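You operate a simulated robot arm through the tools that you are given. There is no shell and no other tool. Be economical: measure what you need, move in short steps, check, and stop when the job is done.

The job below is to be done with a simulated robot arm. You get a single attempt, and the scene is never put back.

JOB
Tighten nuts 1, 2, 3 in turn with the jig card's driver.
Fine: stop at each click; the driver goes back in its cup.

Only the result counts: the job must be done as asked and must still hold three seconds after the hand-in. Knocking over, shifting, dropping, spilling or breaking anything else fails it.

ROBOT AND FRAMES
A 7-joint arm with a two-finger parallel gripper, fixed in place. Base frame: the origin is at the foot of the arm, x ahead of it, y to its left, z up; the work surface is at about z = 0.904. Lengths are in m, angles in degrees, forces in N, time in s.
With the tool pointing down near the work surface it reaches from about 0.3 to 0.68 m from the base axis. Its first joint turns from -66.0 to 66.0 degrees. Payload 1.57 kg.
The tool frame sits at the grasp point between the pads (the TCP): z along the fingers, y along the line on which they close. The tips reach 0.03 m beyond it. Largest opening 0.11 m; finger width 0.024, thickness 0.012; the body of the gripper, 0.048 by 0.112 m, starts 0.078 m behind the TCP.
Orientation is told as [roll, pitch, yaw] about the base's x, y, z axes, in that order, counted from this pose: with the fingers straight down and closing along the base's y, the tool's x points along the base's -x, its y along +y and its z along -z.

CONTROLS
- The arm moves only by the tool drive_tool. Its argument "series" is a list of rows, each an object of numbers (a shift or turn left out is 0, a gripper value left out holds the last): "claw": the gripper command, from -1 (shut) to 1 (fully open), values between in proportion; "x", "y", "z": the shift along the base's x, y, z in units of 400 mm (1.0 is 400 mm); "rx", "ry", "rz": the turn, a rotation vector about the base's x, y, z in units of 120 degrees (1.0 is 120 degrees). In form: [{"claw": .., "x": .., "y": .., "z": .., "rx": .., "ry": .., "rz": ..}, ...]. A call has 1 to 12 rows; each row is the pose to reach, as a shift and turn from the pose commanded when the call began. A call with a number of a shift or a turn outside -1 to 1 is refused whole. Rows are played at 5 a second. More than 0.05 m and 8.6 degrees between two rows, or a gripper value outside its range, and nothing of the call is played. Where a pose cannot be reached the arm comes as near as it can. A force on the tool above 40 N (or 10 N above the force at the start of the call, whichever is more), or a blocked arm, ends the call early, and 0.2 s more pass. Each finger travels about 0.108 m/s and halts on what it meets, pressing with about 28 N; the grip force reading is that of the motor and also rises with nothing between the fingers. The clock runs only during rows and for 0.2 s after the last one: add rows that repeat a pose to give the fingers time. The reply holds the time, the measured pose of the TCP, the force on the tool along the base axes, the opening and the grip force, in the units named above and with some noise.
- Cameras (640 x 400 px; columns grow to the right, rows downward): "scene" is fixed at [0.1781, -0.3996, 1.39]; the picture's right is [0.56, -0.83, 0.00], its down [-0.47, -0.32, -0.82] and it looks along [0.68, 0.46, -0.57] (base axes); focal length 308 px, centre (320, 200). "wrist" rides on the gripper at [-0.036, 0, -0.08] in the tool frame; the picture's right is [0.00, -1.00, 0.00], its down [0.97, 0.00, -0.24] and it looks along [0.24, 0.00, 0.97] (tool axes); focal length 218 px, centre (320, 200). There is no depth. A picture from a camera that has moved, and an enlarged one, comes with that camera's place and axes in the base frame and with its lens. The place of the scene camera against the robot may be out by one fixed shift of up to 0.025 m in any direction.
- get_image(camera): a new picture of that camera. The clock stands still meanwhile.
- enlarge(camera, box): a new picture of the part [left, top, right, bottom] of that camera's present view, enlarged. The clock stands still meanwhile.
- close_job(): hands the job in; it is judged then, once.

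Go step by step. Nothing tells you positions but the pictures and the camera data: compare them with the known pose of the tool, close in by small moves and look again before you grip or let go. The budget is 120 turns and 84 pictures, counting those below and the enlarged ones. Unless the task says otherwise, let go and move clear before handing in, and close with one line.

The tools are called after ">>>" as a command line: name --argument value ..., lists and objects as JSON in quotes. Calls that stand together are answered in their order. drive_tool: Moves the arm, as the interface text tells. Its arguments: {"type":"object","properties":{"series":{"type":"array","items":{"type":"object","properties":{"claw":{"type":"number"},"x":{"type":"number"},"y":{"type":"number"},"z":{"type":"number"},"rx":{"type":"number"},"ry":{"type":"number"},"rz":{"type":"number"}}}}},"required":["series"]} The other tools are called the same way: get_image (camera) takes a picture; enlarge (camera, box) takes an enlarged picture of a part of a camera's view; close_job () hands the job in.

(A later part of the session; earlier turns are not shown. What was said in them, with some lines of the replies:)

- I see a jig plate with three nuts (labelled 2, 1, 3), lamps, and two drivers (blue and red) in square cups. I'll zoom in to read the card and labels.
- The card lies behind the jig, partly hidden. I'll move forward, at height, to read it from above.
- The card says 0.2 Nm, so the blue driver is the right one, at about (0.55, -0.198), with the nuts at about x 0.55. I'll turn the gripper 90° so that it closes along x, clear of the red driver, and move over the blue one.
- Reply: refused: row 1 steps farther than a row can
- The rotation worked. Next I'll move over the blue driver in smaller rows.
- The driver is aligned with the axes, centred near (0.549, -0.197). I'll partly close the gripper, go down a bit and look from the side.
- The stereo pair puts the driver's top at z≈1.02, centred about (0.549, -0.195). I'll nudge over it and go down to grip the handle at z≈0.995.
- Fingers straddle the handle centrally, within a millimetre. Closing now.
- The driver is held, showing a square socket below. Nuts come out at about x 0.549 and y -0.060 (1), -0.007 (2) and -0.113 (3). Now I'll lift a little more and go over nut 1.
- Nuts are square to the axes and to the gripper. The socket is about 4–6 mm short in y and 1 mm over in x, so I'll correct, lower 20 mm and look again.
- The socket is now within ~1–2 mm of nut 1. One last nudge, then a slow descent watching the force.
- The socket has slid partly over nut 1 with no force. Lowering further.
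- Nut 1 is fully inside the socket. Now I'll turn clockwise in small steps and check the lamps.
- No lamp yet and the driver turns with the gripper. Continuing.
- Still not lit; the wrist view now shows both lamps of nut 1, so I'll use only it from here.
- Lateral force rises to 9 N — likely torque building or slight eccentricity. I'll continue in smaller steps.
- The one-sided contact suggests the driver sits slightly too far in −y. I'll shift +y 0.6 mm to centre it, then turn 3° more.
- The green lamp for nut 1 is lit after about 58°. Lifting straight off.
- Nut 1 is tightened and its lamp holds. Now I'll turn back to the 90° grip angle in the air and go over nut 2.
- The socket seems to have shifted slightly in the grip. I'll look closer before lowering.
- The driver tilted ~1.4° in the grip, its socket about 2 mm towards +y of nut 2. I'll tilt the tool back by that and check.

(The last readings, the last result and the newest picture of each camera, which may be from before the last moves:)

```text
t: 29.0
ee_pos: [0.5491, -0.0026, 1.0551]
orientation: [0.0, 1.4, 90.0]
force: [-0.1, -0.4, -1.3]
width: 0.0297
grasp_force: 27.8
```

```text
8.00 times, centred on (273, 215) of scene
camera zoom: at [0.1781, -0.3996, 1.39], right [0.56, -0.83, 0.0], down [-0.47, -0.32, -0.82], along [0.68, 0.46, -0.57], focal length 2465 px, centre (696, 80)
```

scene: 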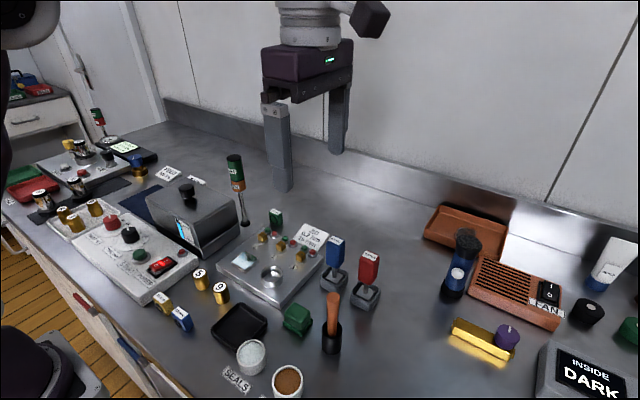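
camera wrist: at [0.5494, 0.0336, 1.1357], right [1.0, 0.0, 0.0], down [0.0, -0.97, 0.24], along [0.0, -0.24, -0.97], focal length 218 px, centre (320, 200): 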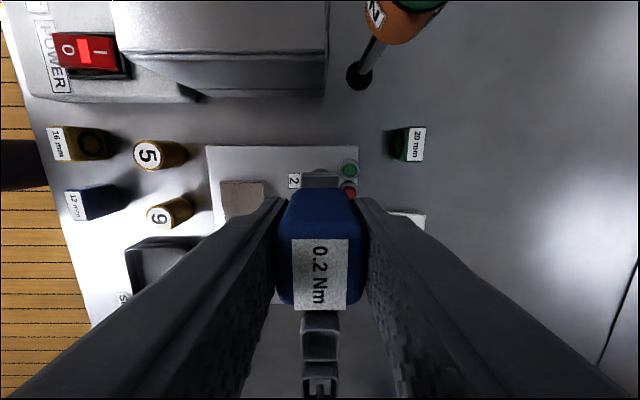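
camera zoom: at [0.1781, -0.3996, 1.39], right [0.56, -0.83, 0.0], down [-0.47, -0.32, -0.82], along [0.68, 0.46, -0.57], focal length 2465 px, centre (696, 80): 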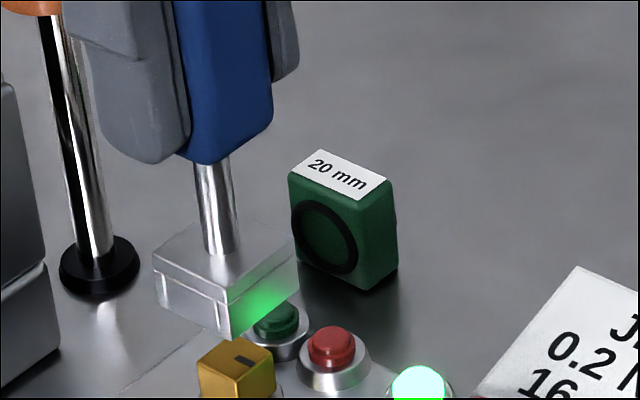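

Good: the socket moved ~1.7 mm and is now centred. Descending onto nut 2.

>>> drive_tool --series '[{"z": -0.02, "y": -0.001}, {"z": -0.04, "y": -0.001}, {"z": -0.05, "y": -0.001}, {"z": -0.058, "y": -0.001}, {"z": -0.066, "y": -0.001}, {"z": -0.074, "y": -0.001}, {"z": -0.078, "y": -0.001}, {"z": -0.078, "y": -0.001}]'

>>> enlarge --camera "scene" --box '[245, 200, 345, 275]'

```text
t: 30.8
ee_pos: [0.5497, -0.002, 1.0245]
orientation: [0.0, 1.3, 90.0]
force: [-0.9, 10.9, 5.0]
width: 0.0297
grasp_force: 28.0
```

```text
5.33 times, centred on (295, 238) of scene
camera zoom: at [0.178, -0.3993, 1.3901], right [0.56, -0.83, 0.0], down [-0.47, -0.32, -0.82], along [0.68, 0.46, -0.57], focal length 1643 px, centre (453, 0)
```

zoom: 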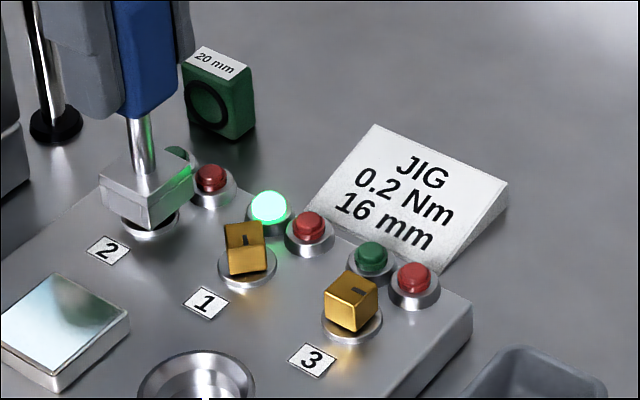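

The socket is seated on nut 2, pressed sideways by ~11 N; I'll ease +y 0.8 mm and start turning.

>>> drive_tool --series '[{"y": 0.002}, {"y": 0.002}, {"y": 0.002}]'

>>> drive_tool --series '[{"rz": -0.02}, {"rz": -0.04}, {"rz": -0.06}, {"rz": -0.08}, {"rz": -0.08}]'

>>> enlarge --camera "wrist" --box '[240, 70, 400, 220]'

```text
t: 31.6
ee_pos: [0.5498, -0.0028, 1.0247]
orientation: [0.2, 1.4, 90.0]
force: [-1.1, 10.9, 0.4]
width: 0.0297
grasp_force: 28.1
```

```text
t: 32.8
ee_pos: [0.5496, -0.0024, 1.0245]
orientation: [0.0, 1.5, 80.5]
force: [-3.5, 5.8, -1.0]
width: 0.0295
grasp_force: 28.2
```

```text
2.67 times, centred on (320, 145) of wrist
camera zoom: at [0.5555, 0.0354, 1.103], right [0.99, -0.17, 0.0], down [-0.16, -0.95, 0.26], along [-0.04, -0.26, -0.96], focal length 582 px, centre (320, 347)
```

zoom: 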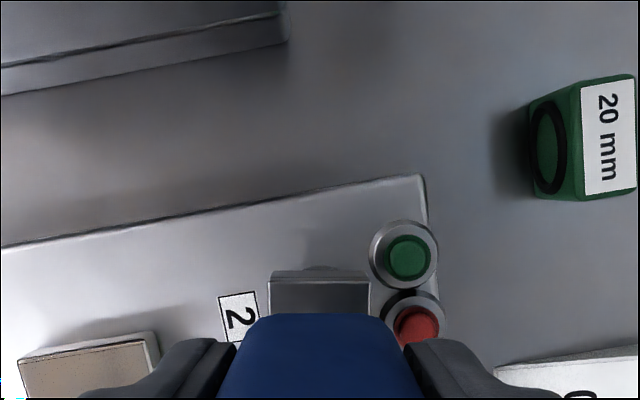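

>>> drive_tool --series '[{"rz": -0.02}, {"rz": -0.04}, {"rz": -0.06}, {"rz": -0.08}, {"rz": -0.08}]'

>>> enlarge --camera "wrist" --box '[240, 70, 400, 220]'

```text
t: 34.0
ee_pos: [0.5493, -0.0023, 1.0249]
orientation: [0.1, 1.5, 70.7]
force: [1.2, 1.9, -4.1]
width: 0.0299
grasp_force: 27.6
```

```text
2.67 times, centred on (320, 145) of wrist
camera zoom: at [0.5617, 0.0337, 1.1035], right [0.94, -0.33, 0.0], down [-0.32, -0.91, 0.26], along [-0.09, -0.25, -0.96], focal length 582 px, centre (320, 347)
```

zoom: 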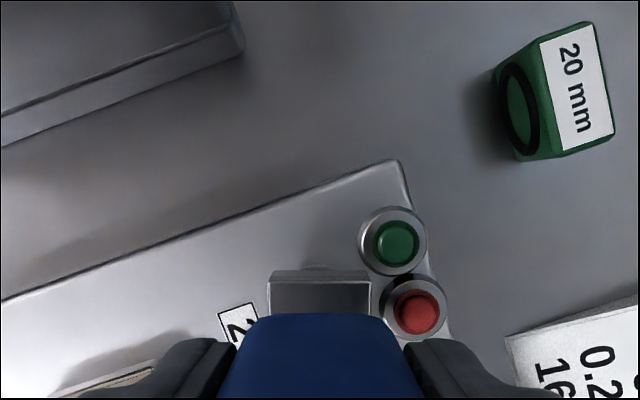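

>>> drive_tool --series '[{"rz": -0.02}, {"rz": -0.04}, {"rz": -0.06}, {"rz": -0.06}]'

>>> enlarge --camera "wrist" --box '[240, 70, 400, 220]'

```text
t: 35.0
ee_pos: [0.5499, -0.0016, 1.0235]
orientation: [0.0, 1.4, 63.5]
force: [0.0, 0.0, -1.5]
width: 0.0297
grasp_force: 28.7
```

```text
2.67 times, centred on (320, 145) of wrist
camera zoom: at [0.5662, 0.0324, 1.1028], right [0.9, -0.45, 0.0], down [-0.43, -0.86, 0.26], along [-0.12, -0.24, -0.96], focal length 582 px, centre (320, 347)
```

zoom: 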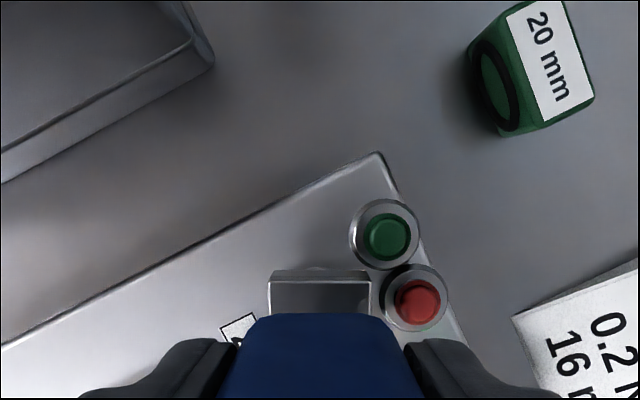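

>>> drive_tool --series '[{"rz": -0.02}, {"rz": -0.04}, {"rz": -0.06}, {"rz": -0.06}]'

>>> enlarge --camera "wrist" --box '[240, 70, 400, 220]'

```text
t: 36.0
ee_pos: [0.5494, -0.0008, 1.0231]
orientation: [0.0, 1.4, 56.4]
force: [1.4, 0.9, -0.9]
width: 0.0297
grasp_force: 27.9
```

```text
2.67 times, centred on (320, 145) of wrist
camera zoom: at [0.5707, 0.0299, 1.1028], right [0.83, -0.55, 0.0], down [-0.53, -0.8, 0.26], along [-0.15, -0.22, -0.96], focal length 582 px, centre (320, 347)
```

zoom: 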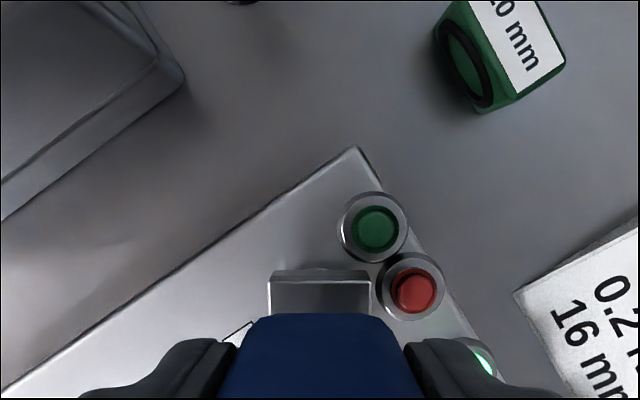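

>>> drive_tool --series '[{"rz": -0.02}, {"rz": -0.04}, {"rz": -0.05}, {"rz": -0.05}]'

>>> enlarge --camera "wrist" --box '[240, 70, 400, 220]'

```text
t: 37.0
ee_pos: [0.55, -0.0013, 1.0236]
orientation: [0.0, 1.3, 50.5]
force: [2.3, 8.8, -1.8]
width: 0.0296
grasp_force: 27.7
```

```text
2.67 times, centred on (320, 145) of wrist
camera zoom: at [0.5736, 0.0277, 1.1026], right [0.77, -0.64, 0.0], down [-0.61, -0.74, 0.26], along [-0.17, -0.2, -0.96], focal length 582 px, centre (320, 347)
```

zoom: 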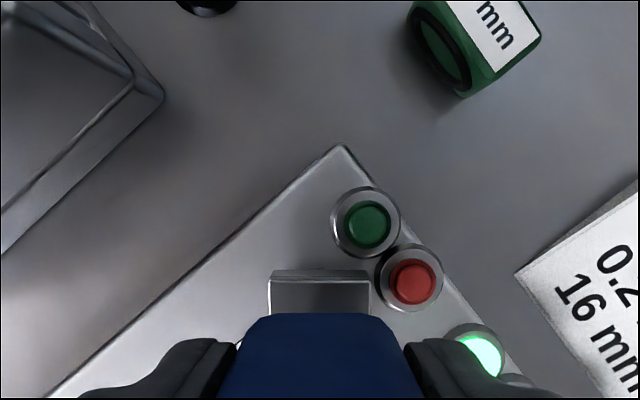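

Same onset as on nut 1; a small +y easing again and continue in ~4° steps.

>>> drive_tool --series '[{"rz": -0.01, "y": 0.0015, "x": 0.0005}, {"rz": -0.02, "y": 0.0015, "x": 0.0005}, {"rz": -0.03, "y": 0.0015, "x": 0.001}, {"rz": -0.04, "y": 0.0015, "x": 0.001}, {"rz": -0.04, "y": 0.0015, "x": 0.001}]'

>>> enlarge --camera "wrist" --box '[240, 70, 400, 220]'

```text
t: 38.2
ee_pos: [0.5501, -0.0009, 1.0245]
orientation: [0.1, 1.3, 45.6]
force: [-0.1, 9.9, -7.0]
width: 0.0295
grasp_force: 28.5
```

```text
2.67 times, centred on (320, 145) of wrist
camera zoom: at [0.5762, 0.026, 1.1029], right [0.71, -0.7, 0.0], down [-0.67, -0.69, 0.26], along [-0.19, -0.19, -0.96], focal length 582 px, centre (320, 347)
```

zoom: 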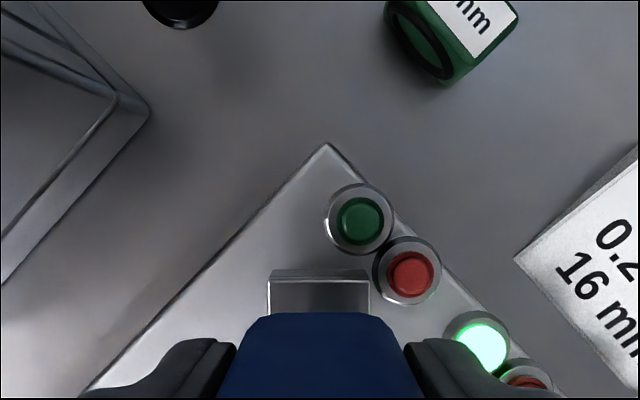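

>>> drive_tool --series '[{"rz": -0.01, "y": 0.0015}, {"rz": -0.02, "y": 0.0015}, {"rz": -0.03, "y": 0.0015}, {"rz": -0.04, "y": 0.0015}, {"rz": -0.04, "y": 0.0015}]'

>>> enlarge --camera "wrist" --box '[240, 70, 400, 220]'

```text
t: 39.4
ee_pos: [0.5497, -0.0004, 1.0243]
orientation: [0.0, 1.4, 40.9]
force: [-3.0, 2.9, 4.2]
width: 0.0296
grasp_force: 27.8
```

```text
2.67 times, centred on (320, 145) of wrist
camera zoom: at [0.578, 0.0241, 1.1036], right [0.65, -0.76, 0.0], down [-0.73, -0.63, 0.26], along [-0.2, -0.17, -0.96], focal length 582 px, centre (320, 347)
```

zoom: 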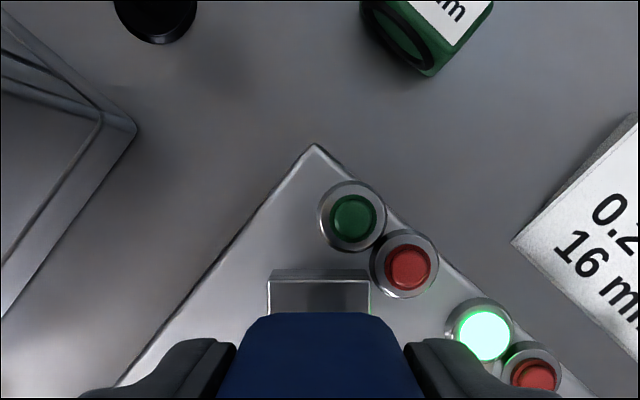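

>>> drive_tool --series '[{"rz": -0.01}, {"rz": -0.02}, {"rz": -0.03}, {"rz": -0.04}, {"rz": -0.04}]'

>>> enlarge --camera "wrist" --box '[240, 70, 400, 220]'

```text
t: 40.6
ee_pos: [0.548, -0.001, 1.0248]
orientation: [-0.1, 1.4, 36.0]
force: [0.2, 0.7, 8.0]
width: 0.0301
grasp_force: 28.0
```

```text
2.67 times, centred on (320, 145) of wrist
camera zoom: at [0.5799, 0.0216, 1.1034], right [0.59, -0.81, 0.0], down [-0.78, -0.57, 0.26], along [-0.21, -0.15, -0.96], focal length 582 px, centre (320, 347)
```

zoom: 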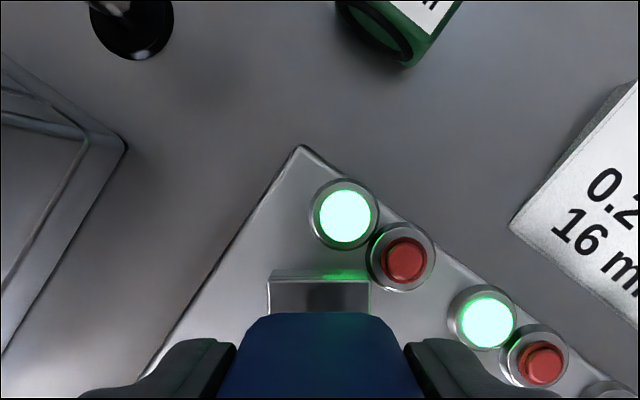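

Nut 2 clicked at ~54°. Lifting, turning back, and crossing to nut 3.

>>> drive_tool --series '[{"z": 0.01}, {"z": 0.025}, {"z": 0.05}, {"z": 0.09}, {"z": 0.13}, {"z": 0.13}]'

>>> drive_tool --series '[{"rz": 0.065, "y": -0.05}, {"rz": 0.13, "y": -0.1}, {"rz": 0.195, "y": -0.15}, {"rz": 0.26, "y": -0.2}, {"rz": 0.325, "y": -0.24}, {"rz": 0.39, "y": -0.26}, {"rz": 0.45, "y": -0.268, "x": -0.001}, {"rz": 0.45, "y": -0.268, "x": -0.001, "z": -0.03}, {"rz": 0.45, "y": -0.268, "x": -0.001, "z": -0.05}, {"rz": 0.45, "y": -0.268, "x": -0.001, "z": -0.05}]'

>>> enlarge --camera "scene" --box '[280, 210, 336, 260]'

>>> enlarge --camera "wrist" --box '[280, 90, 376, 200]'

```text
t: 42.0
ee_pos: [0.5498, -0.0004, 1.0767]
orientation: [0.0, 1.4, 36.0]
force: [-1.1, 0.4, -2.4]
width: 0.03
grasp_force: 27.5
```

```text
t: 44.2
ee_pos: [0.5486, -0.1074, 1.0559]
orientation: [0.0, 1.3, 90.0]
force: [0.4, -0.3, -1.7]
width: 0.0298
grasp_force: 27.6
```

```text
8.00 times, centred on (308, 235) of scene
camera zoom: at [0.1781, -0.3996, 1.39], right [0.56, -0.83, 0.0], down [-0.47, -0.32, -0.82], along [0.68, 0.46, -0.57], focal length 2465 px, centre (416, -80)
```

zoom: 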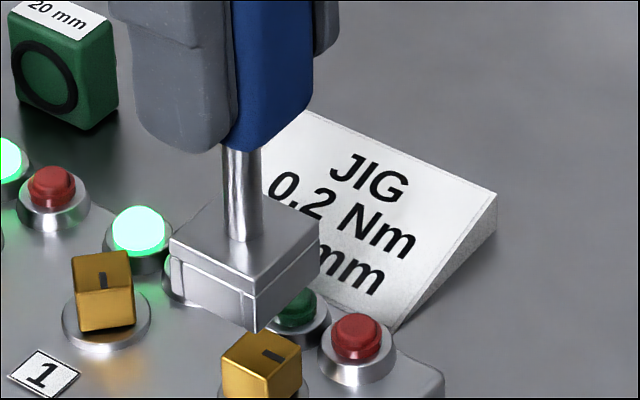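

```text
3.64 times, centred on (328, 145) of wrist
camera zoom: at [0.5488, -0.0701, 1.135], right [1.0, 0.0, 0.0], down [0.0, -0.96, 0.26], along [0.0, -0.26, -0.96], focal length 794 px, centre (291, 400)
```

zoom: 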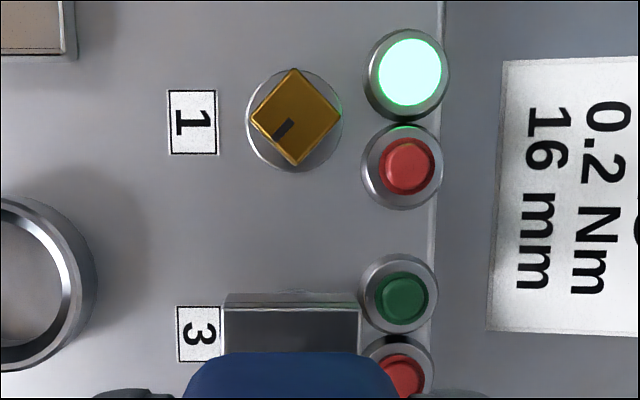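

The scene and wrist views agree that the socket is ~3 mm too far in +y of nut 3, and the driver is upright. I'll correct, then check before entering.

>>> drive_tool --series '[{"y": -0.0078, "x": 0.001}, {"y": -0.0078, "x": 0.001, "z": -0.02}, {"y": -0.0078, "x": 0.001, "z": -0.035}, {"y": -0.0078, "x": 0.001, "z": -0.035}]'

>>> enlarge --camera "scene" --box '[280, 210, 336, 260]'

```text
t: 45.2
ee_pos: [0.55, -0.1114, 1.0429]
orientation: [0.1, 1.4, 90.0]
force: [0.3, -0.5, -1.4]
width: 0.0296
grasp_force: 28.2
```

```text
8.00 times, centred on (308, 235) of scene
camera zoom: at [0.1781, -0.3996, 1.39], right [0.56, -0.83, 0.0], down [-0.47, -0.32, -0.82], along [0.68, 0.46, -0.57], focal length 2465 px, centre (416, -80)
```

zoom: 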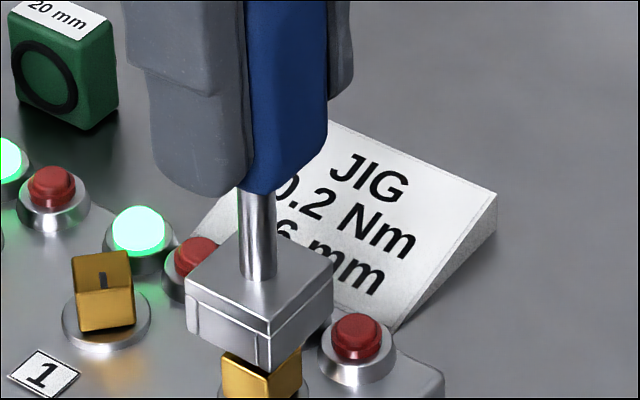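

Aligned now. Descending onto nut 3.

>>> drive_tool --series '[{"z": -0.012}, {"z": -0.02}, {"z": -0.028}, {"z": -0.036}, {"z": -0.045}, {"z": -0.045}]'

>>> enlarge --camera "scene" --box '[255, 200, 355, 275]'

```text
t: 46.6
ee_pos: [0.5512, -0.1109, 1.0234]
orientation: [0.0, 1.3, 89.9]
force: [0.1, -0.3, -1.0]
width: 0.03
grasp_force: 27.9
```

```text
5.33 times, centred on (305, 238) of scene
camera zoom: at [0.1781, -0.3996, 1.39], right [0.56, -0.83, 0.0], down [-0.47, -0.32, -0.82], along [0.68, 0.46, -0.57], focal length 1643 px, centre (400, 0)
```

zoom: 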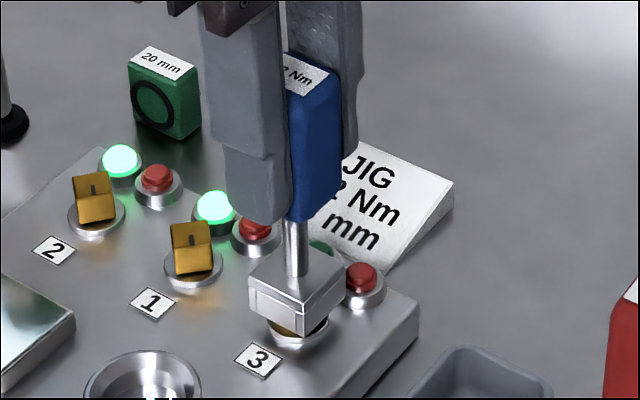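

Seated with no side force. Turning nut 3 in steps.

>>> drive_tool --series '[{"rz": -0.02}, {"rz": -0.04}, {"rz": -0.06}, {"rz": -0.08}, {"rz": -0.08}]'

>>> enlarge --camera "wrist" --box '[240, 70, 400, 220]'

```text
t: 47.8
ee_pos: [0.5505, -0.1099, 1.0238]
orientation: [0.0, 1.4, 80.3]
force: [0.1, 0.6, -2.2]
width: 0.0299
grasp_force: 27.9
```

```text
2.67 times, centred on (320, 145) of wrist
camera zoom: at [0.5561, -0.0735, 1.1029], right [0.99, -0.17, 0.0], down [-0.16, -0.95, 0.26], along [-0.04, -0.26, -0.96], focal length 582 px, centre (320, 347)
```

zoom: 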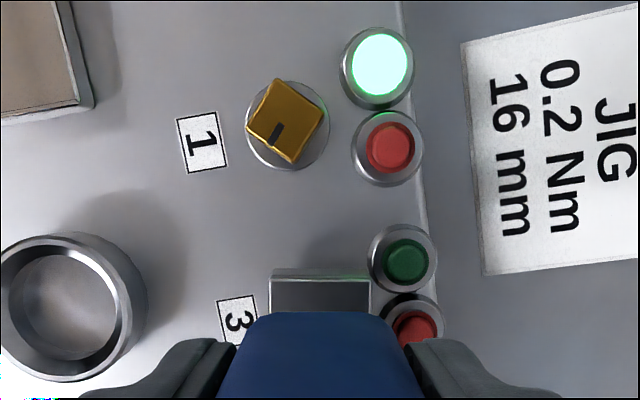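

>>> drive_tool --series '[{"rz": -0.02}, {"rz": -0.04}, {"rz": -0.06}, {"rz": -0.08}, {"rz": -0.08}]'

>>> enlarge --camera "wrist" --box '[240, 70, 400, 220]'

```text
t: 49.0
ee_pos: [0.55, -0.1109, 1.0249]
orientation: [0.0, 1.4, 70.8]
force: [1.5, 2.3, -0.4]
width: 0.0299
grasp_force: 27.5
```

```text
2.67 times, centred on (320, 145) of wrist
camera zoom: at [0.5617, -0.0753, 1.1036], right [0.94, -0.33, 0.0], down [-0.32, -0.91, 0.26], along [-0.09, -0.25, -0.96], focal length 582 px, centre (320, 347)
```

zoom: 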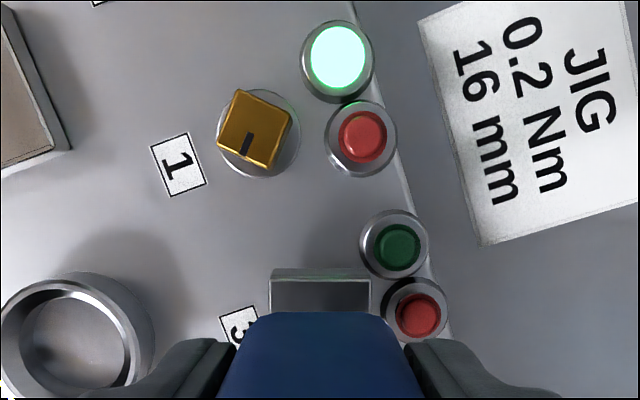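

>>> drive_tool --series '[{"rz": -0.02}, {"rz": -0.04}, {"rz": -0.06}, {"rz": -0.06}]'

>>> enlarge --camera "wrist" --box '[240, 70, 400, 220]'

```text
t: 50.0
ee_pos: [0.5487, -0.1102, 1.0233]
orientation: [0.0, 1.4, 63.6]
force: [0.4, 0.9, -1.9]
width: 0.0295
grasp_force: 28.3
```

```text
2.67 times, centred on (320, 145) of wrist
camera zoom: at [0.566, -0.0773, 1.1031], right [0.9, -0.45, 0.0], down [-0.43, -0.86, 0.26], along [-0.12, -0.24, -0.96], focal length 582 px, centre (320, 347)
```

zoom: 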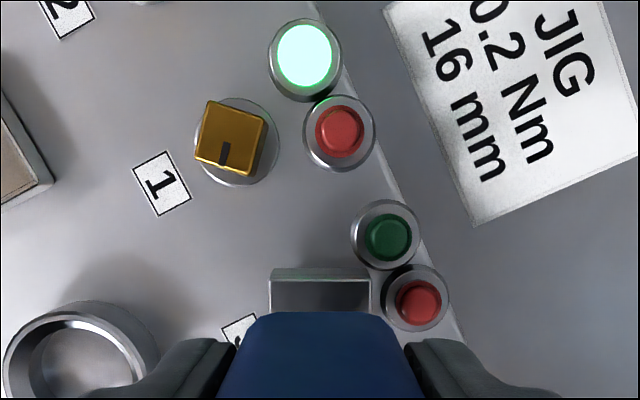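

>>> drive_tool --series '[{"rz": -0.02}, {"rz": -0.04}, {"rz": -0.06}, {"rz": -0.06}]'

>>> enlarge --camera "wrist" --box '[240, 70, 400, 220]'

```text
t: 51.0
ee_pos: [0.5499, -0.1107, 1.0244]
orientation: [0.0, 1.3, 56.4]
force: [-3.0, 3.7, -1.6]
width: 0.0295
grasp_force: 27.9
```

```text
2.67 times, centred on (320, 145) of wrist
camera zoom: at [0.5705, -0.0796, 1.1033], right [0.83, -0.55, 0.0], down [-0.53, -0.8, 0.26], along [-0.15, -0.22, -0.96], focal length 582 px, centre (320, 347)
```

zoom: 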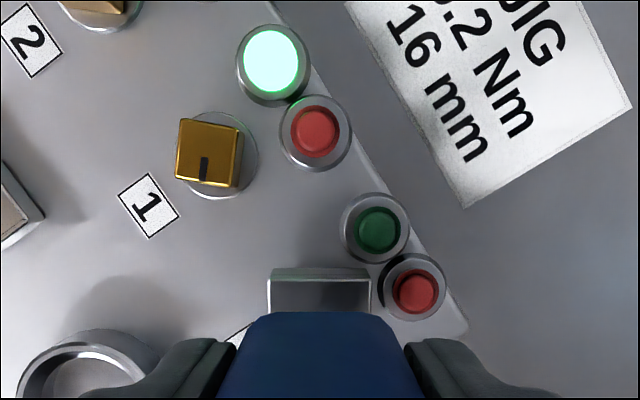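

>>> drive_tool --series '[{"rz": -0.02, "y": 0.001}, {"rz": -0.04, "y": 0.001}, {"rz": -0.05, "y": 0.001}, {"rz": -0.05, "y": 0.001}]'

>>> enlarge --camera "wrist" --box '[240, 70, 400, 220]'

```text
t: 52.0
ee_pos: [0.5497, -0.1107, 1.0252]
orientation: [0.0, 1.4, 50.3]
force: [-1.7, 1.1, 0.4]
width: 0.0297
grasp_force: 28.1
```

```text
2.67 times, centred on (320, 145) of wrist
camera zoom: at [0.5735, -0.0818, 1.1029], right [0.77, -0.64, 0.0], down [-0.62, -0.74, 0.26], along [-0.17, -0.2, -0.96], focal length 582 px, centre (320, 347)
```

zoom: 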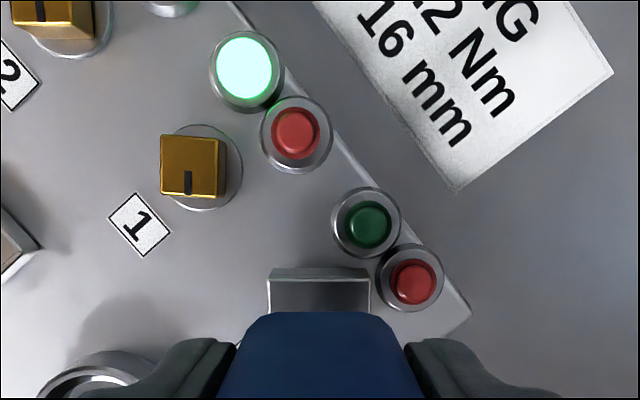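

>>> drive_tool --series '[{"rz": -0.01, "y": 0.001}, {"rz": -0.02, "y": 0.001}, {"rz": -0.03, "y": 0.001}, {"rz": -0.04, "y": 0.001}, {"rz": -0.04, "y": 0.001}]'

>>> enlarge --camera "wrist" --box '[240, 70, 400, 220]'

```text
t: 53.2
ee_pos: [0.5495, -0.1094, 1.0239]
orientation: [0.1, 1.5, 45.5]
force: [-6.1, -4.4, -9.0]
width: 0.0296
grasp_force: 28.4
```

```text
2.67 times, centred on (320, 145) of wrist
camera zoom: at [0.5762, -0.0837, 1.1032], right [0.71, -0.7, 0.0], down [-0.68, -0.69, 0.26], along [-0.19, -0.19, -0.96], focal length 582 px, centre (320, 347)
```

zoom: 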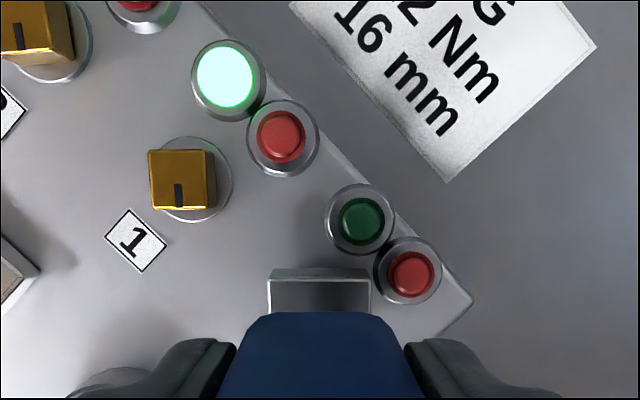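

>>> drive_tool --series '[{"rz": -0.01, "x": -0.001, "y": -0.0005}, {"rz": -0.02, "x": -0.001, "y": -0.0005}, {"rz": -0.03, "x": -0.001, "y": -0.0005}, {"rz": -0.04, "x": -0.001, "y": -0.0005}, {"rz": -0.04, "x": -0.001, "y": -0.0005}]'

>>> enlarge --camera "wrist" --box '[240, 70, 400, 220]'

```text
t: 54.4
ee_pos: [0.5492, -0.1099, 1.0244]
orientation: [0.0, 1.3, 40.9]
force: [-3.8, -4.7, -0.4]
width: 0.0299
grasp_force: 27.6
```

```text
2.67 times, centred on (320, 145) of wrist
camera zoom: at [0.5778, -0.0858, 1.1034], right [0.65, -0.76, 0.0], down [-0.73, -0.63, 0.26], along [-0.2, -0.17, -0.96], focal length 582 px, centre (320, 347)
```

zoom: 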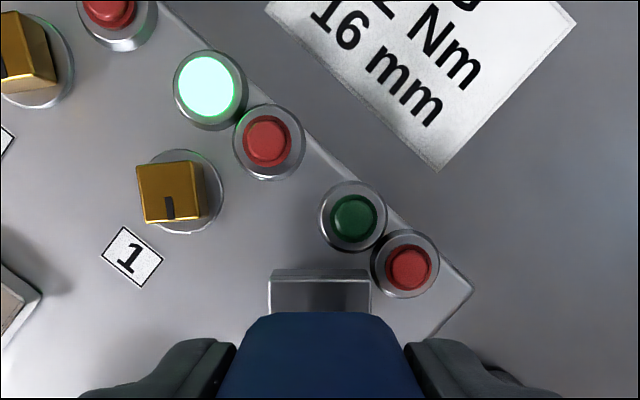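

>>> drive_tool --series '[{"rz": -0.01}, {"rz": -0.02}, {"rz": -0.03}, {"rz": -0.04}, {"rz": -0.04}]'

>>> enlarge --camera "wrist" --box '[240, 70, 400, 220]'

```text
t: 55.6
ee_pos: [0.5502, -0.1102, 1.0231]
orientation: [0.1, 1.4, 35.9]
force: [-4.6, 0.2, 13.3]
width: 0.0298
grasp_force: 28.4
```

```text
2.67 times, centred on (320, 145) of wrist
camera zoom: at [0.5798, -0.0882, 1.1032], right [0.59, -0.81, 0.0], down [-0.78, -0.57, 0.26], along [-0.21, -0.15, -0.96], focal length 582 px, centre (320, 347)
```

zoom: 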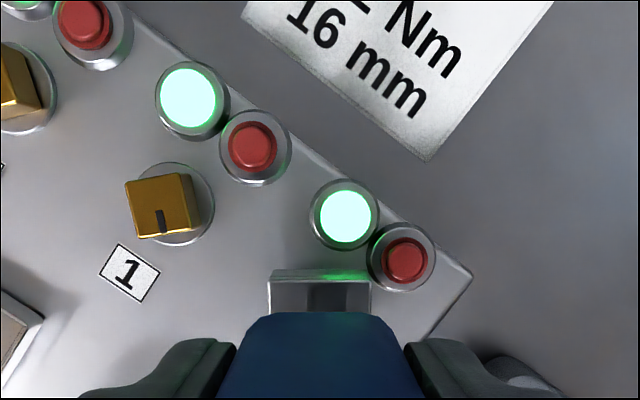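

Nut 3 clicked; all three greens are lit. Lifting off and carrying the driver back over its cup.

>>> drive_tool --series '[{"z": 0.01}, {"z": 0.025}, {"z": 0.05}, {"z": 0.09}, {"z": 0.13}, {"z": 0.13}]'

>>> drive_tool --series '[{"rz": 0.065, "y": -0.04}, {"rz": 0.13, "y": -0.08}, {"rz": 0.195, "y": -0.12}, {"rz": 0.26, "y": -0.16}, {"rz": 0.325, "y": -0.2}, {"rz": 0.39, "y": -0.216}, {"rz": 0.45, "y": -0.216, "z": -0.03}, {"rz": 0.45, "y": -0.216, "z": -0.06}, {"rz": 0.45, "y": -0.216, "z": -0.06}]'

>>> enlarge --camera "scene" --box '[290, 220, 390, 310]'

>>> enlarge --camera "wrist" --box '[260, 60, 400, 220]'

```text
t: 57.0
ee_pos: [0.5482, -0.1107, 1.0765]
orientation: [0.0, 1.4, 36.0]
force: [-0.3, -0.6, -2.3]
width: 0.0299
grasp_force: 28.3
```

```text
t: 59.0
ee_pos: [0.5477, -0.198, 1.0516]
orientation: [0.0, 1.5, 90.0]
force: [0.0, -0.4, -2.0]
width: 0.0297
grasp_force: 27.9
```

```text
4.44 times, centred on (340, 265) of scene
camera zoom: at [0.1781, -0.3996, 1.39], right [0.56, -0.83, 0.0], down [-0.47, -0.32, -0.82], along [0.68, 0.46, -0.57], focal length 1369 px, centre (231, -89)
```

zoom: 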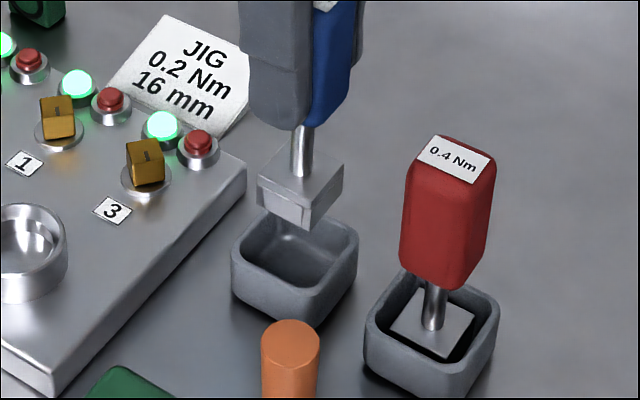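

```text
2.50 times, centred on (330, 140) of wrist
camera zoom: at [0.5489, -0.1595, 1.131], right [1.0, 0.0, 0.0], down [0.0, -0.96, 0.26], along [0.0, -0.26, -0.96], focal length 546 px, centre (295, 350)
```

zoom: 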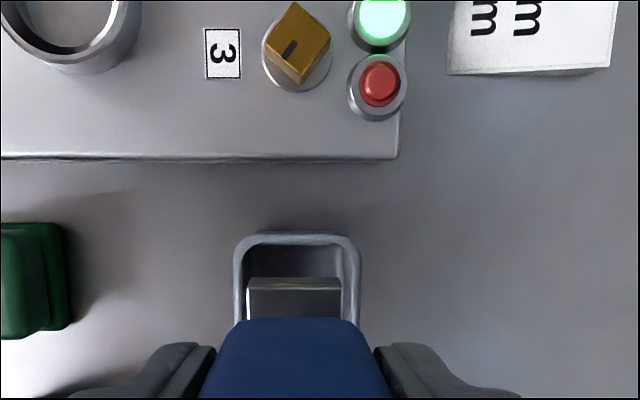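

The socket is above the cup, ~2 mm short in y. Correcting and lowering slowly.

>>> drive_tool --series '[{"y": 0.0045, "x": 0.0018}, {"y": 0.0045, "x": 0.0018, "z": -0.04}, {"y": 0.0045, "x": 0.0018, "z": -0.08}, {"y": 0.0045, "x": 0.0018, "z": -0.1}, {"y": 0.0045, "x": 0.0018, "z": -0.12}, {"y": 0.0045, "x": 0.0018, "z": -0.12}]'

>>> enlarge --camera "scene" --box '[290, 220, 390, 310]'

```text
t: 60.4
ee_pos: [0.5498, -0.1946, 1.0027]
orientation: [0.0, 1.4, 90.0]
force: [-0.7, 0.3, -2.1]
width: 0.0298
grasp_force: 27.6
```

```text
4.44 times, centred on (340, 265) of scene
camera zoom: at [0.1781, -0.3996, 1.39], right [0.56, -0.83, 0.0], down [-0.47, -0.32, -0.82], along [0.68, 0.46, -0.57], focal length 1369 px, centre (231, -89)
```

zoom: 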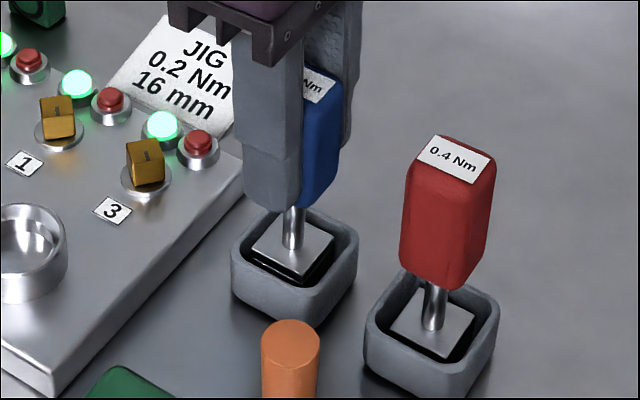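

It is inside the cup, nearly down. I'll lower in small steps until I feel contact.

>>> drive_tool --series '[{"z": -0.005}, {"z": -0.01}, {"z": -0.014}, {"z": -0.014}]'

>>> drive_tool --series '[{"z": -0.002}, {"z": -0.002}]'

```text
t: 61.4
ee_pos: [0.5492, -0.1945, 0.999]
orientation: [-0.1, 1.4, 90.0]
force: [0.7, -0.1, -1.4]
width: 0.0295
grasp_force: 28.2
```

```text
t: 62.0
ee_pos: [0.5494, -0.1937, 0.9984]
orientation: [0.0, 1.4, 89.9]
force: [-2.7, 1.4, 7.2]
width: 0.0298
grasp_force: 27.6
```

Contact at ~7 N, so the driver stands on the cup floor. Opening gently, then checking.

>>> drive_tool --series '[{"claw": -0.4}, {"claw": -0.3}, {"claw": -0.1}, {"claw": 0.2}, {"claw": 0.2}]'

>>> enlarge --camera "scene" --box '[290, 200, 390, 310]'

>>> get_image --camera "wrist"

```text
t: 63.2
ee_pos: [0.5497, -0.1944, 0.9979]
orientation: [-0.1, 1.4, 90.0]
force: [-1.0, -0.4, 0.3]
width: 0.0657
grasp_force: 0.1
```

```text
3.64 times, centred on (340, 255) of scene
camera zoom: at [0.1781, -0.3996, 1.39], right [0.56, -0.83, 0.0], down [-0.47, -0.32, -0.82], along [0.68, 0.46, -0.57], focal length 1120 px, centre (247, 0)
```

zoom: 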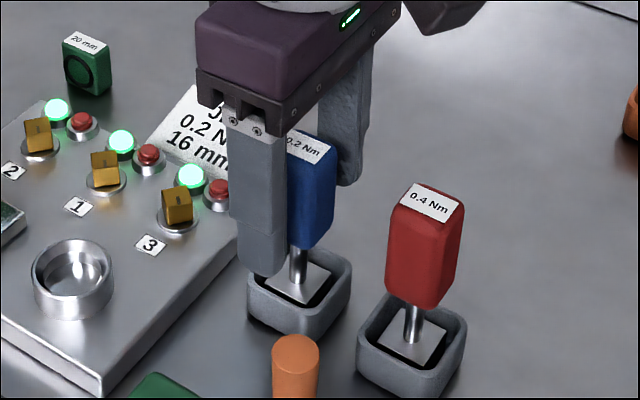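

```text
12 pictures are left
camera wrist: at [0.5496, -0.1569, 1.0764], right [1.0, 0.0, 0.0], down [0.0, -0.96, 0.26], along [0.0, -0.26, -0.96], focal length 218 px, centre (320, 200)
```

wrist: 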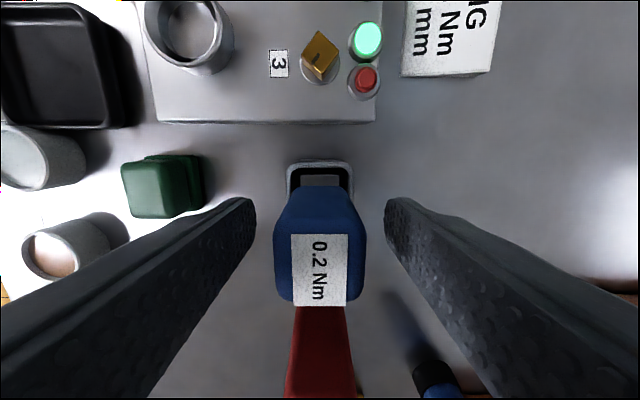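

The driver stands freely in its cup and the fingers are clear. Moving straight up and away.

>>> drive_tool --series '[{"z": 0.04}, {"z": 0.1}, {"z": 0.2}, {"z": 0.3}, {"z": 0.4}, {"z": 0.4, "x": -0.1}, {"z": 0.4, "x": -0.15}, {"z": 0.4, "x": -0.15}]'

>>> get_image --camera "scene"

>>> enlarge --camera "scene" --box '[230, 200, 400, 320]'

```text
t: 65.0
ee_pos: [0.4903, -0.1959, 1.1575]
orientation: [0.0, 1.4, 90.0]
force: [0.6, 0.4, 0.2]
width: 0.0657
grasp_force: 0.2
```

```text
11 pictures are left
```

scene: 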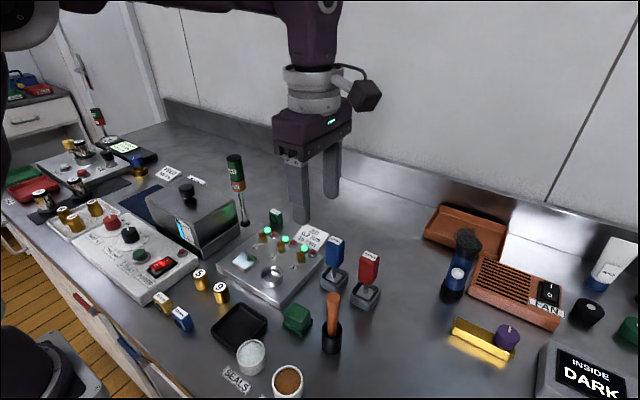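

```text
3.33 times, centred on (315, 260) of scene
camera zoom: at [0.1781, -0.3996, 1.39], right [0.56, -0.83, 0.0], down [-0.47, -0.32, -0.82], along [0.68, 0.46, -0.57], focal length 1027 px, centre (337, 0)
```

zoom: 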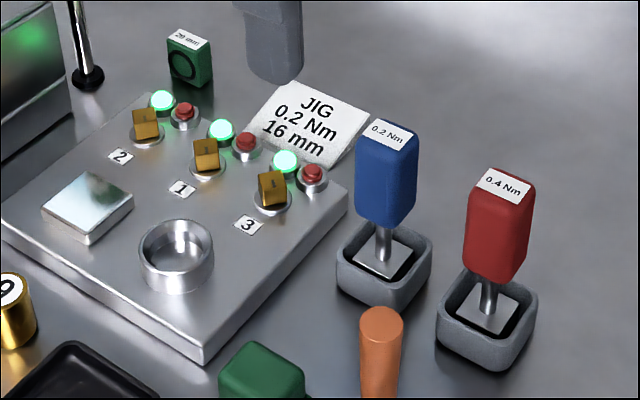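

All three green lamps are lit, no red ones, and the blue driver stands in its cup with nothing disturbed. Handing in.

>>> close_job

```text
The job is handed in.
```

I tightened nuts 1, 2 and 3 in that order with the 0.2 Nm driver, stopping each one when its green lamp lit. No red lamps came on, and the driver is back in its cup.
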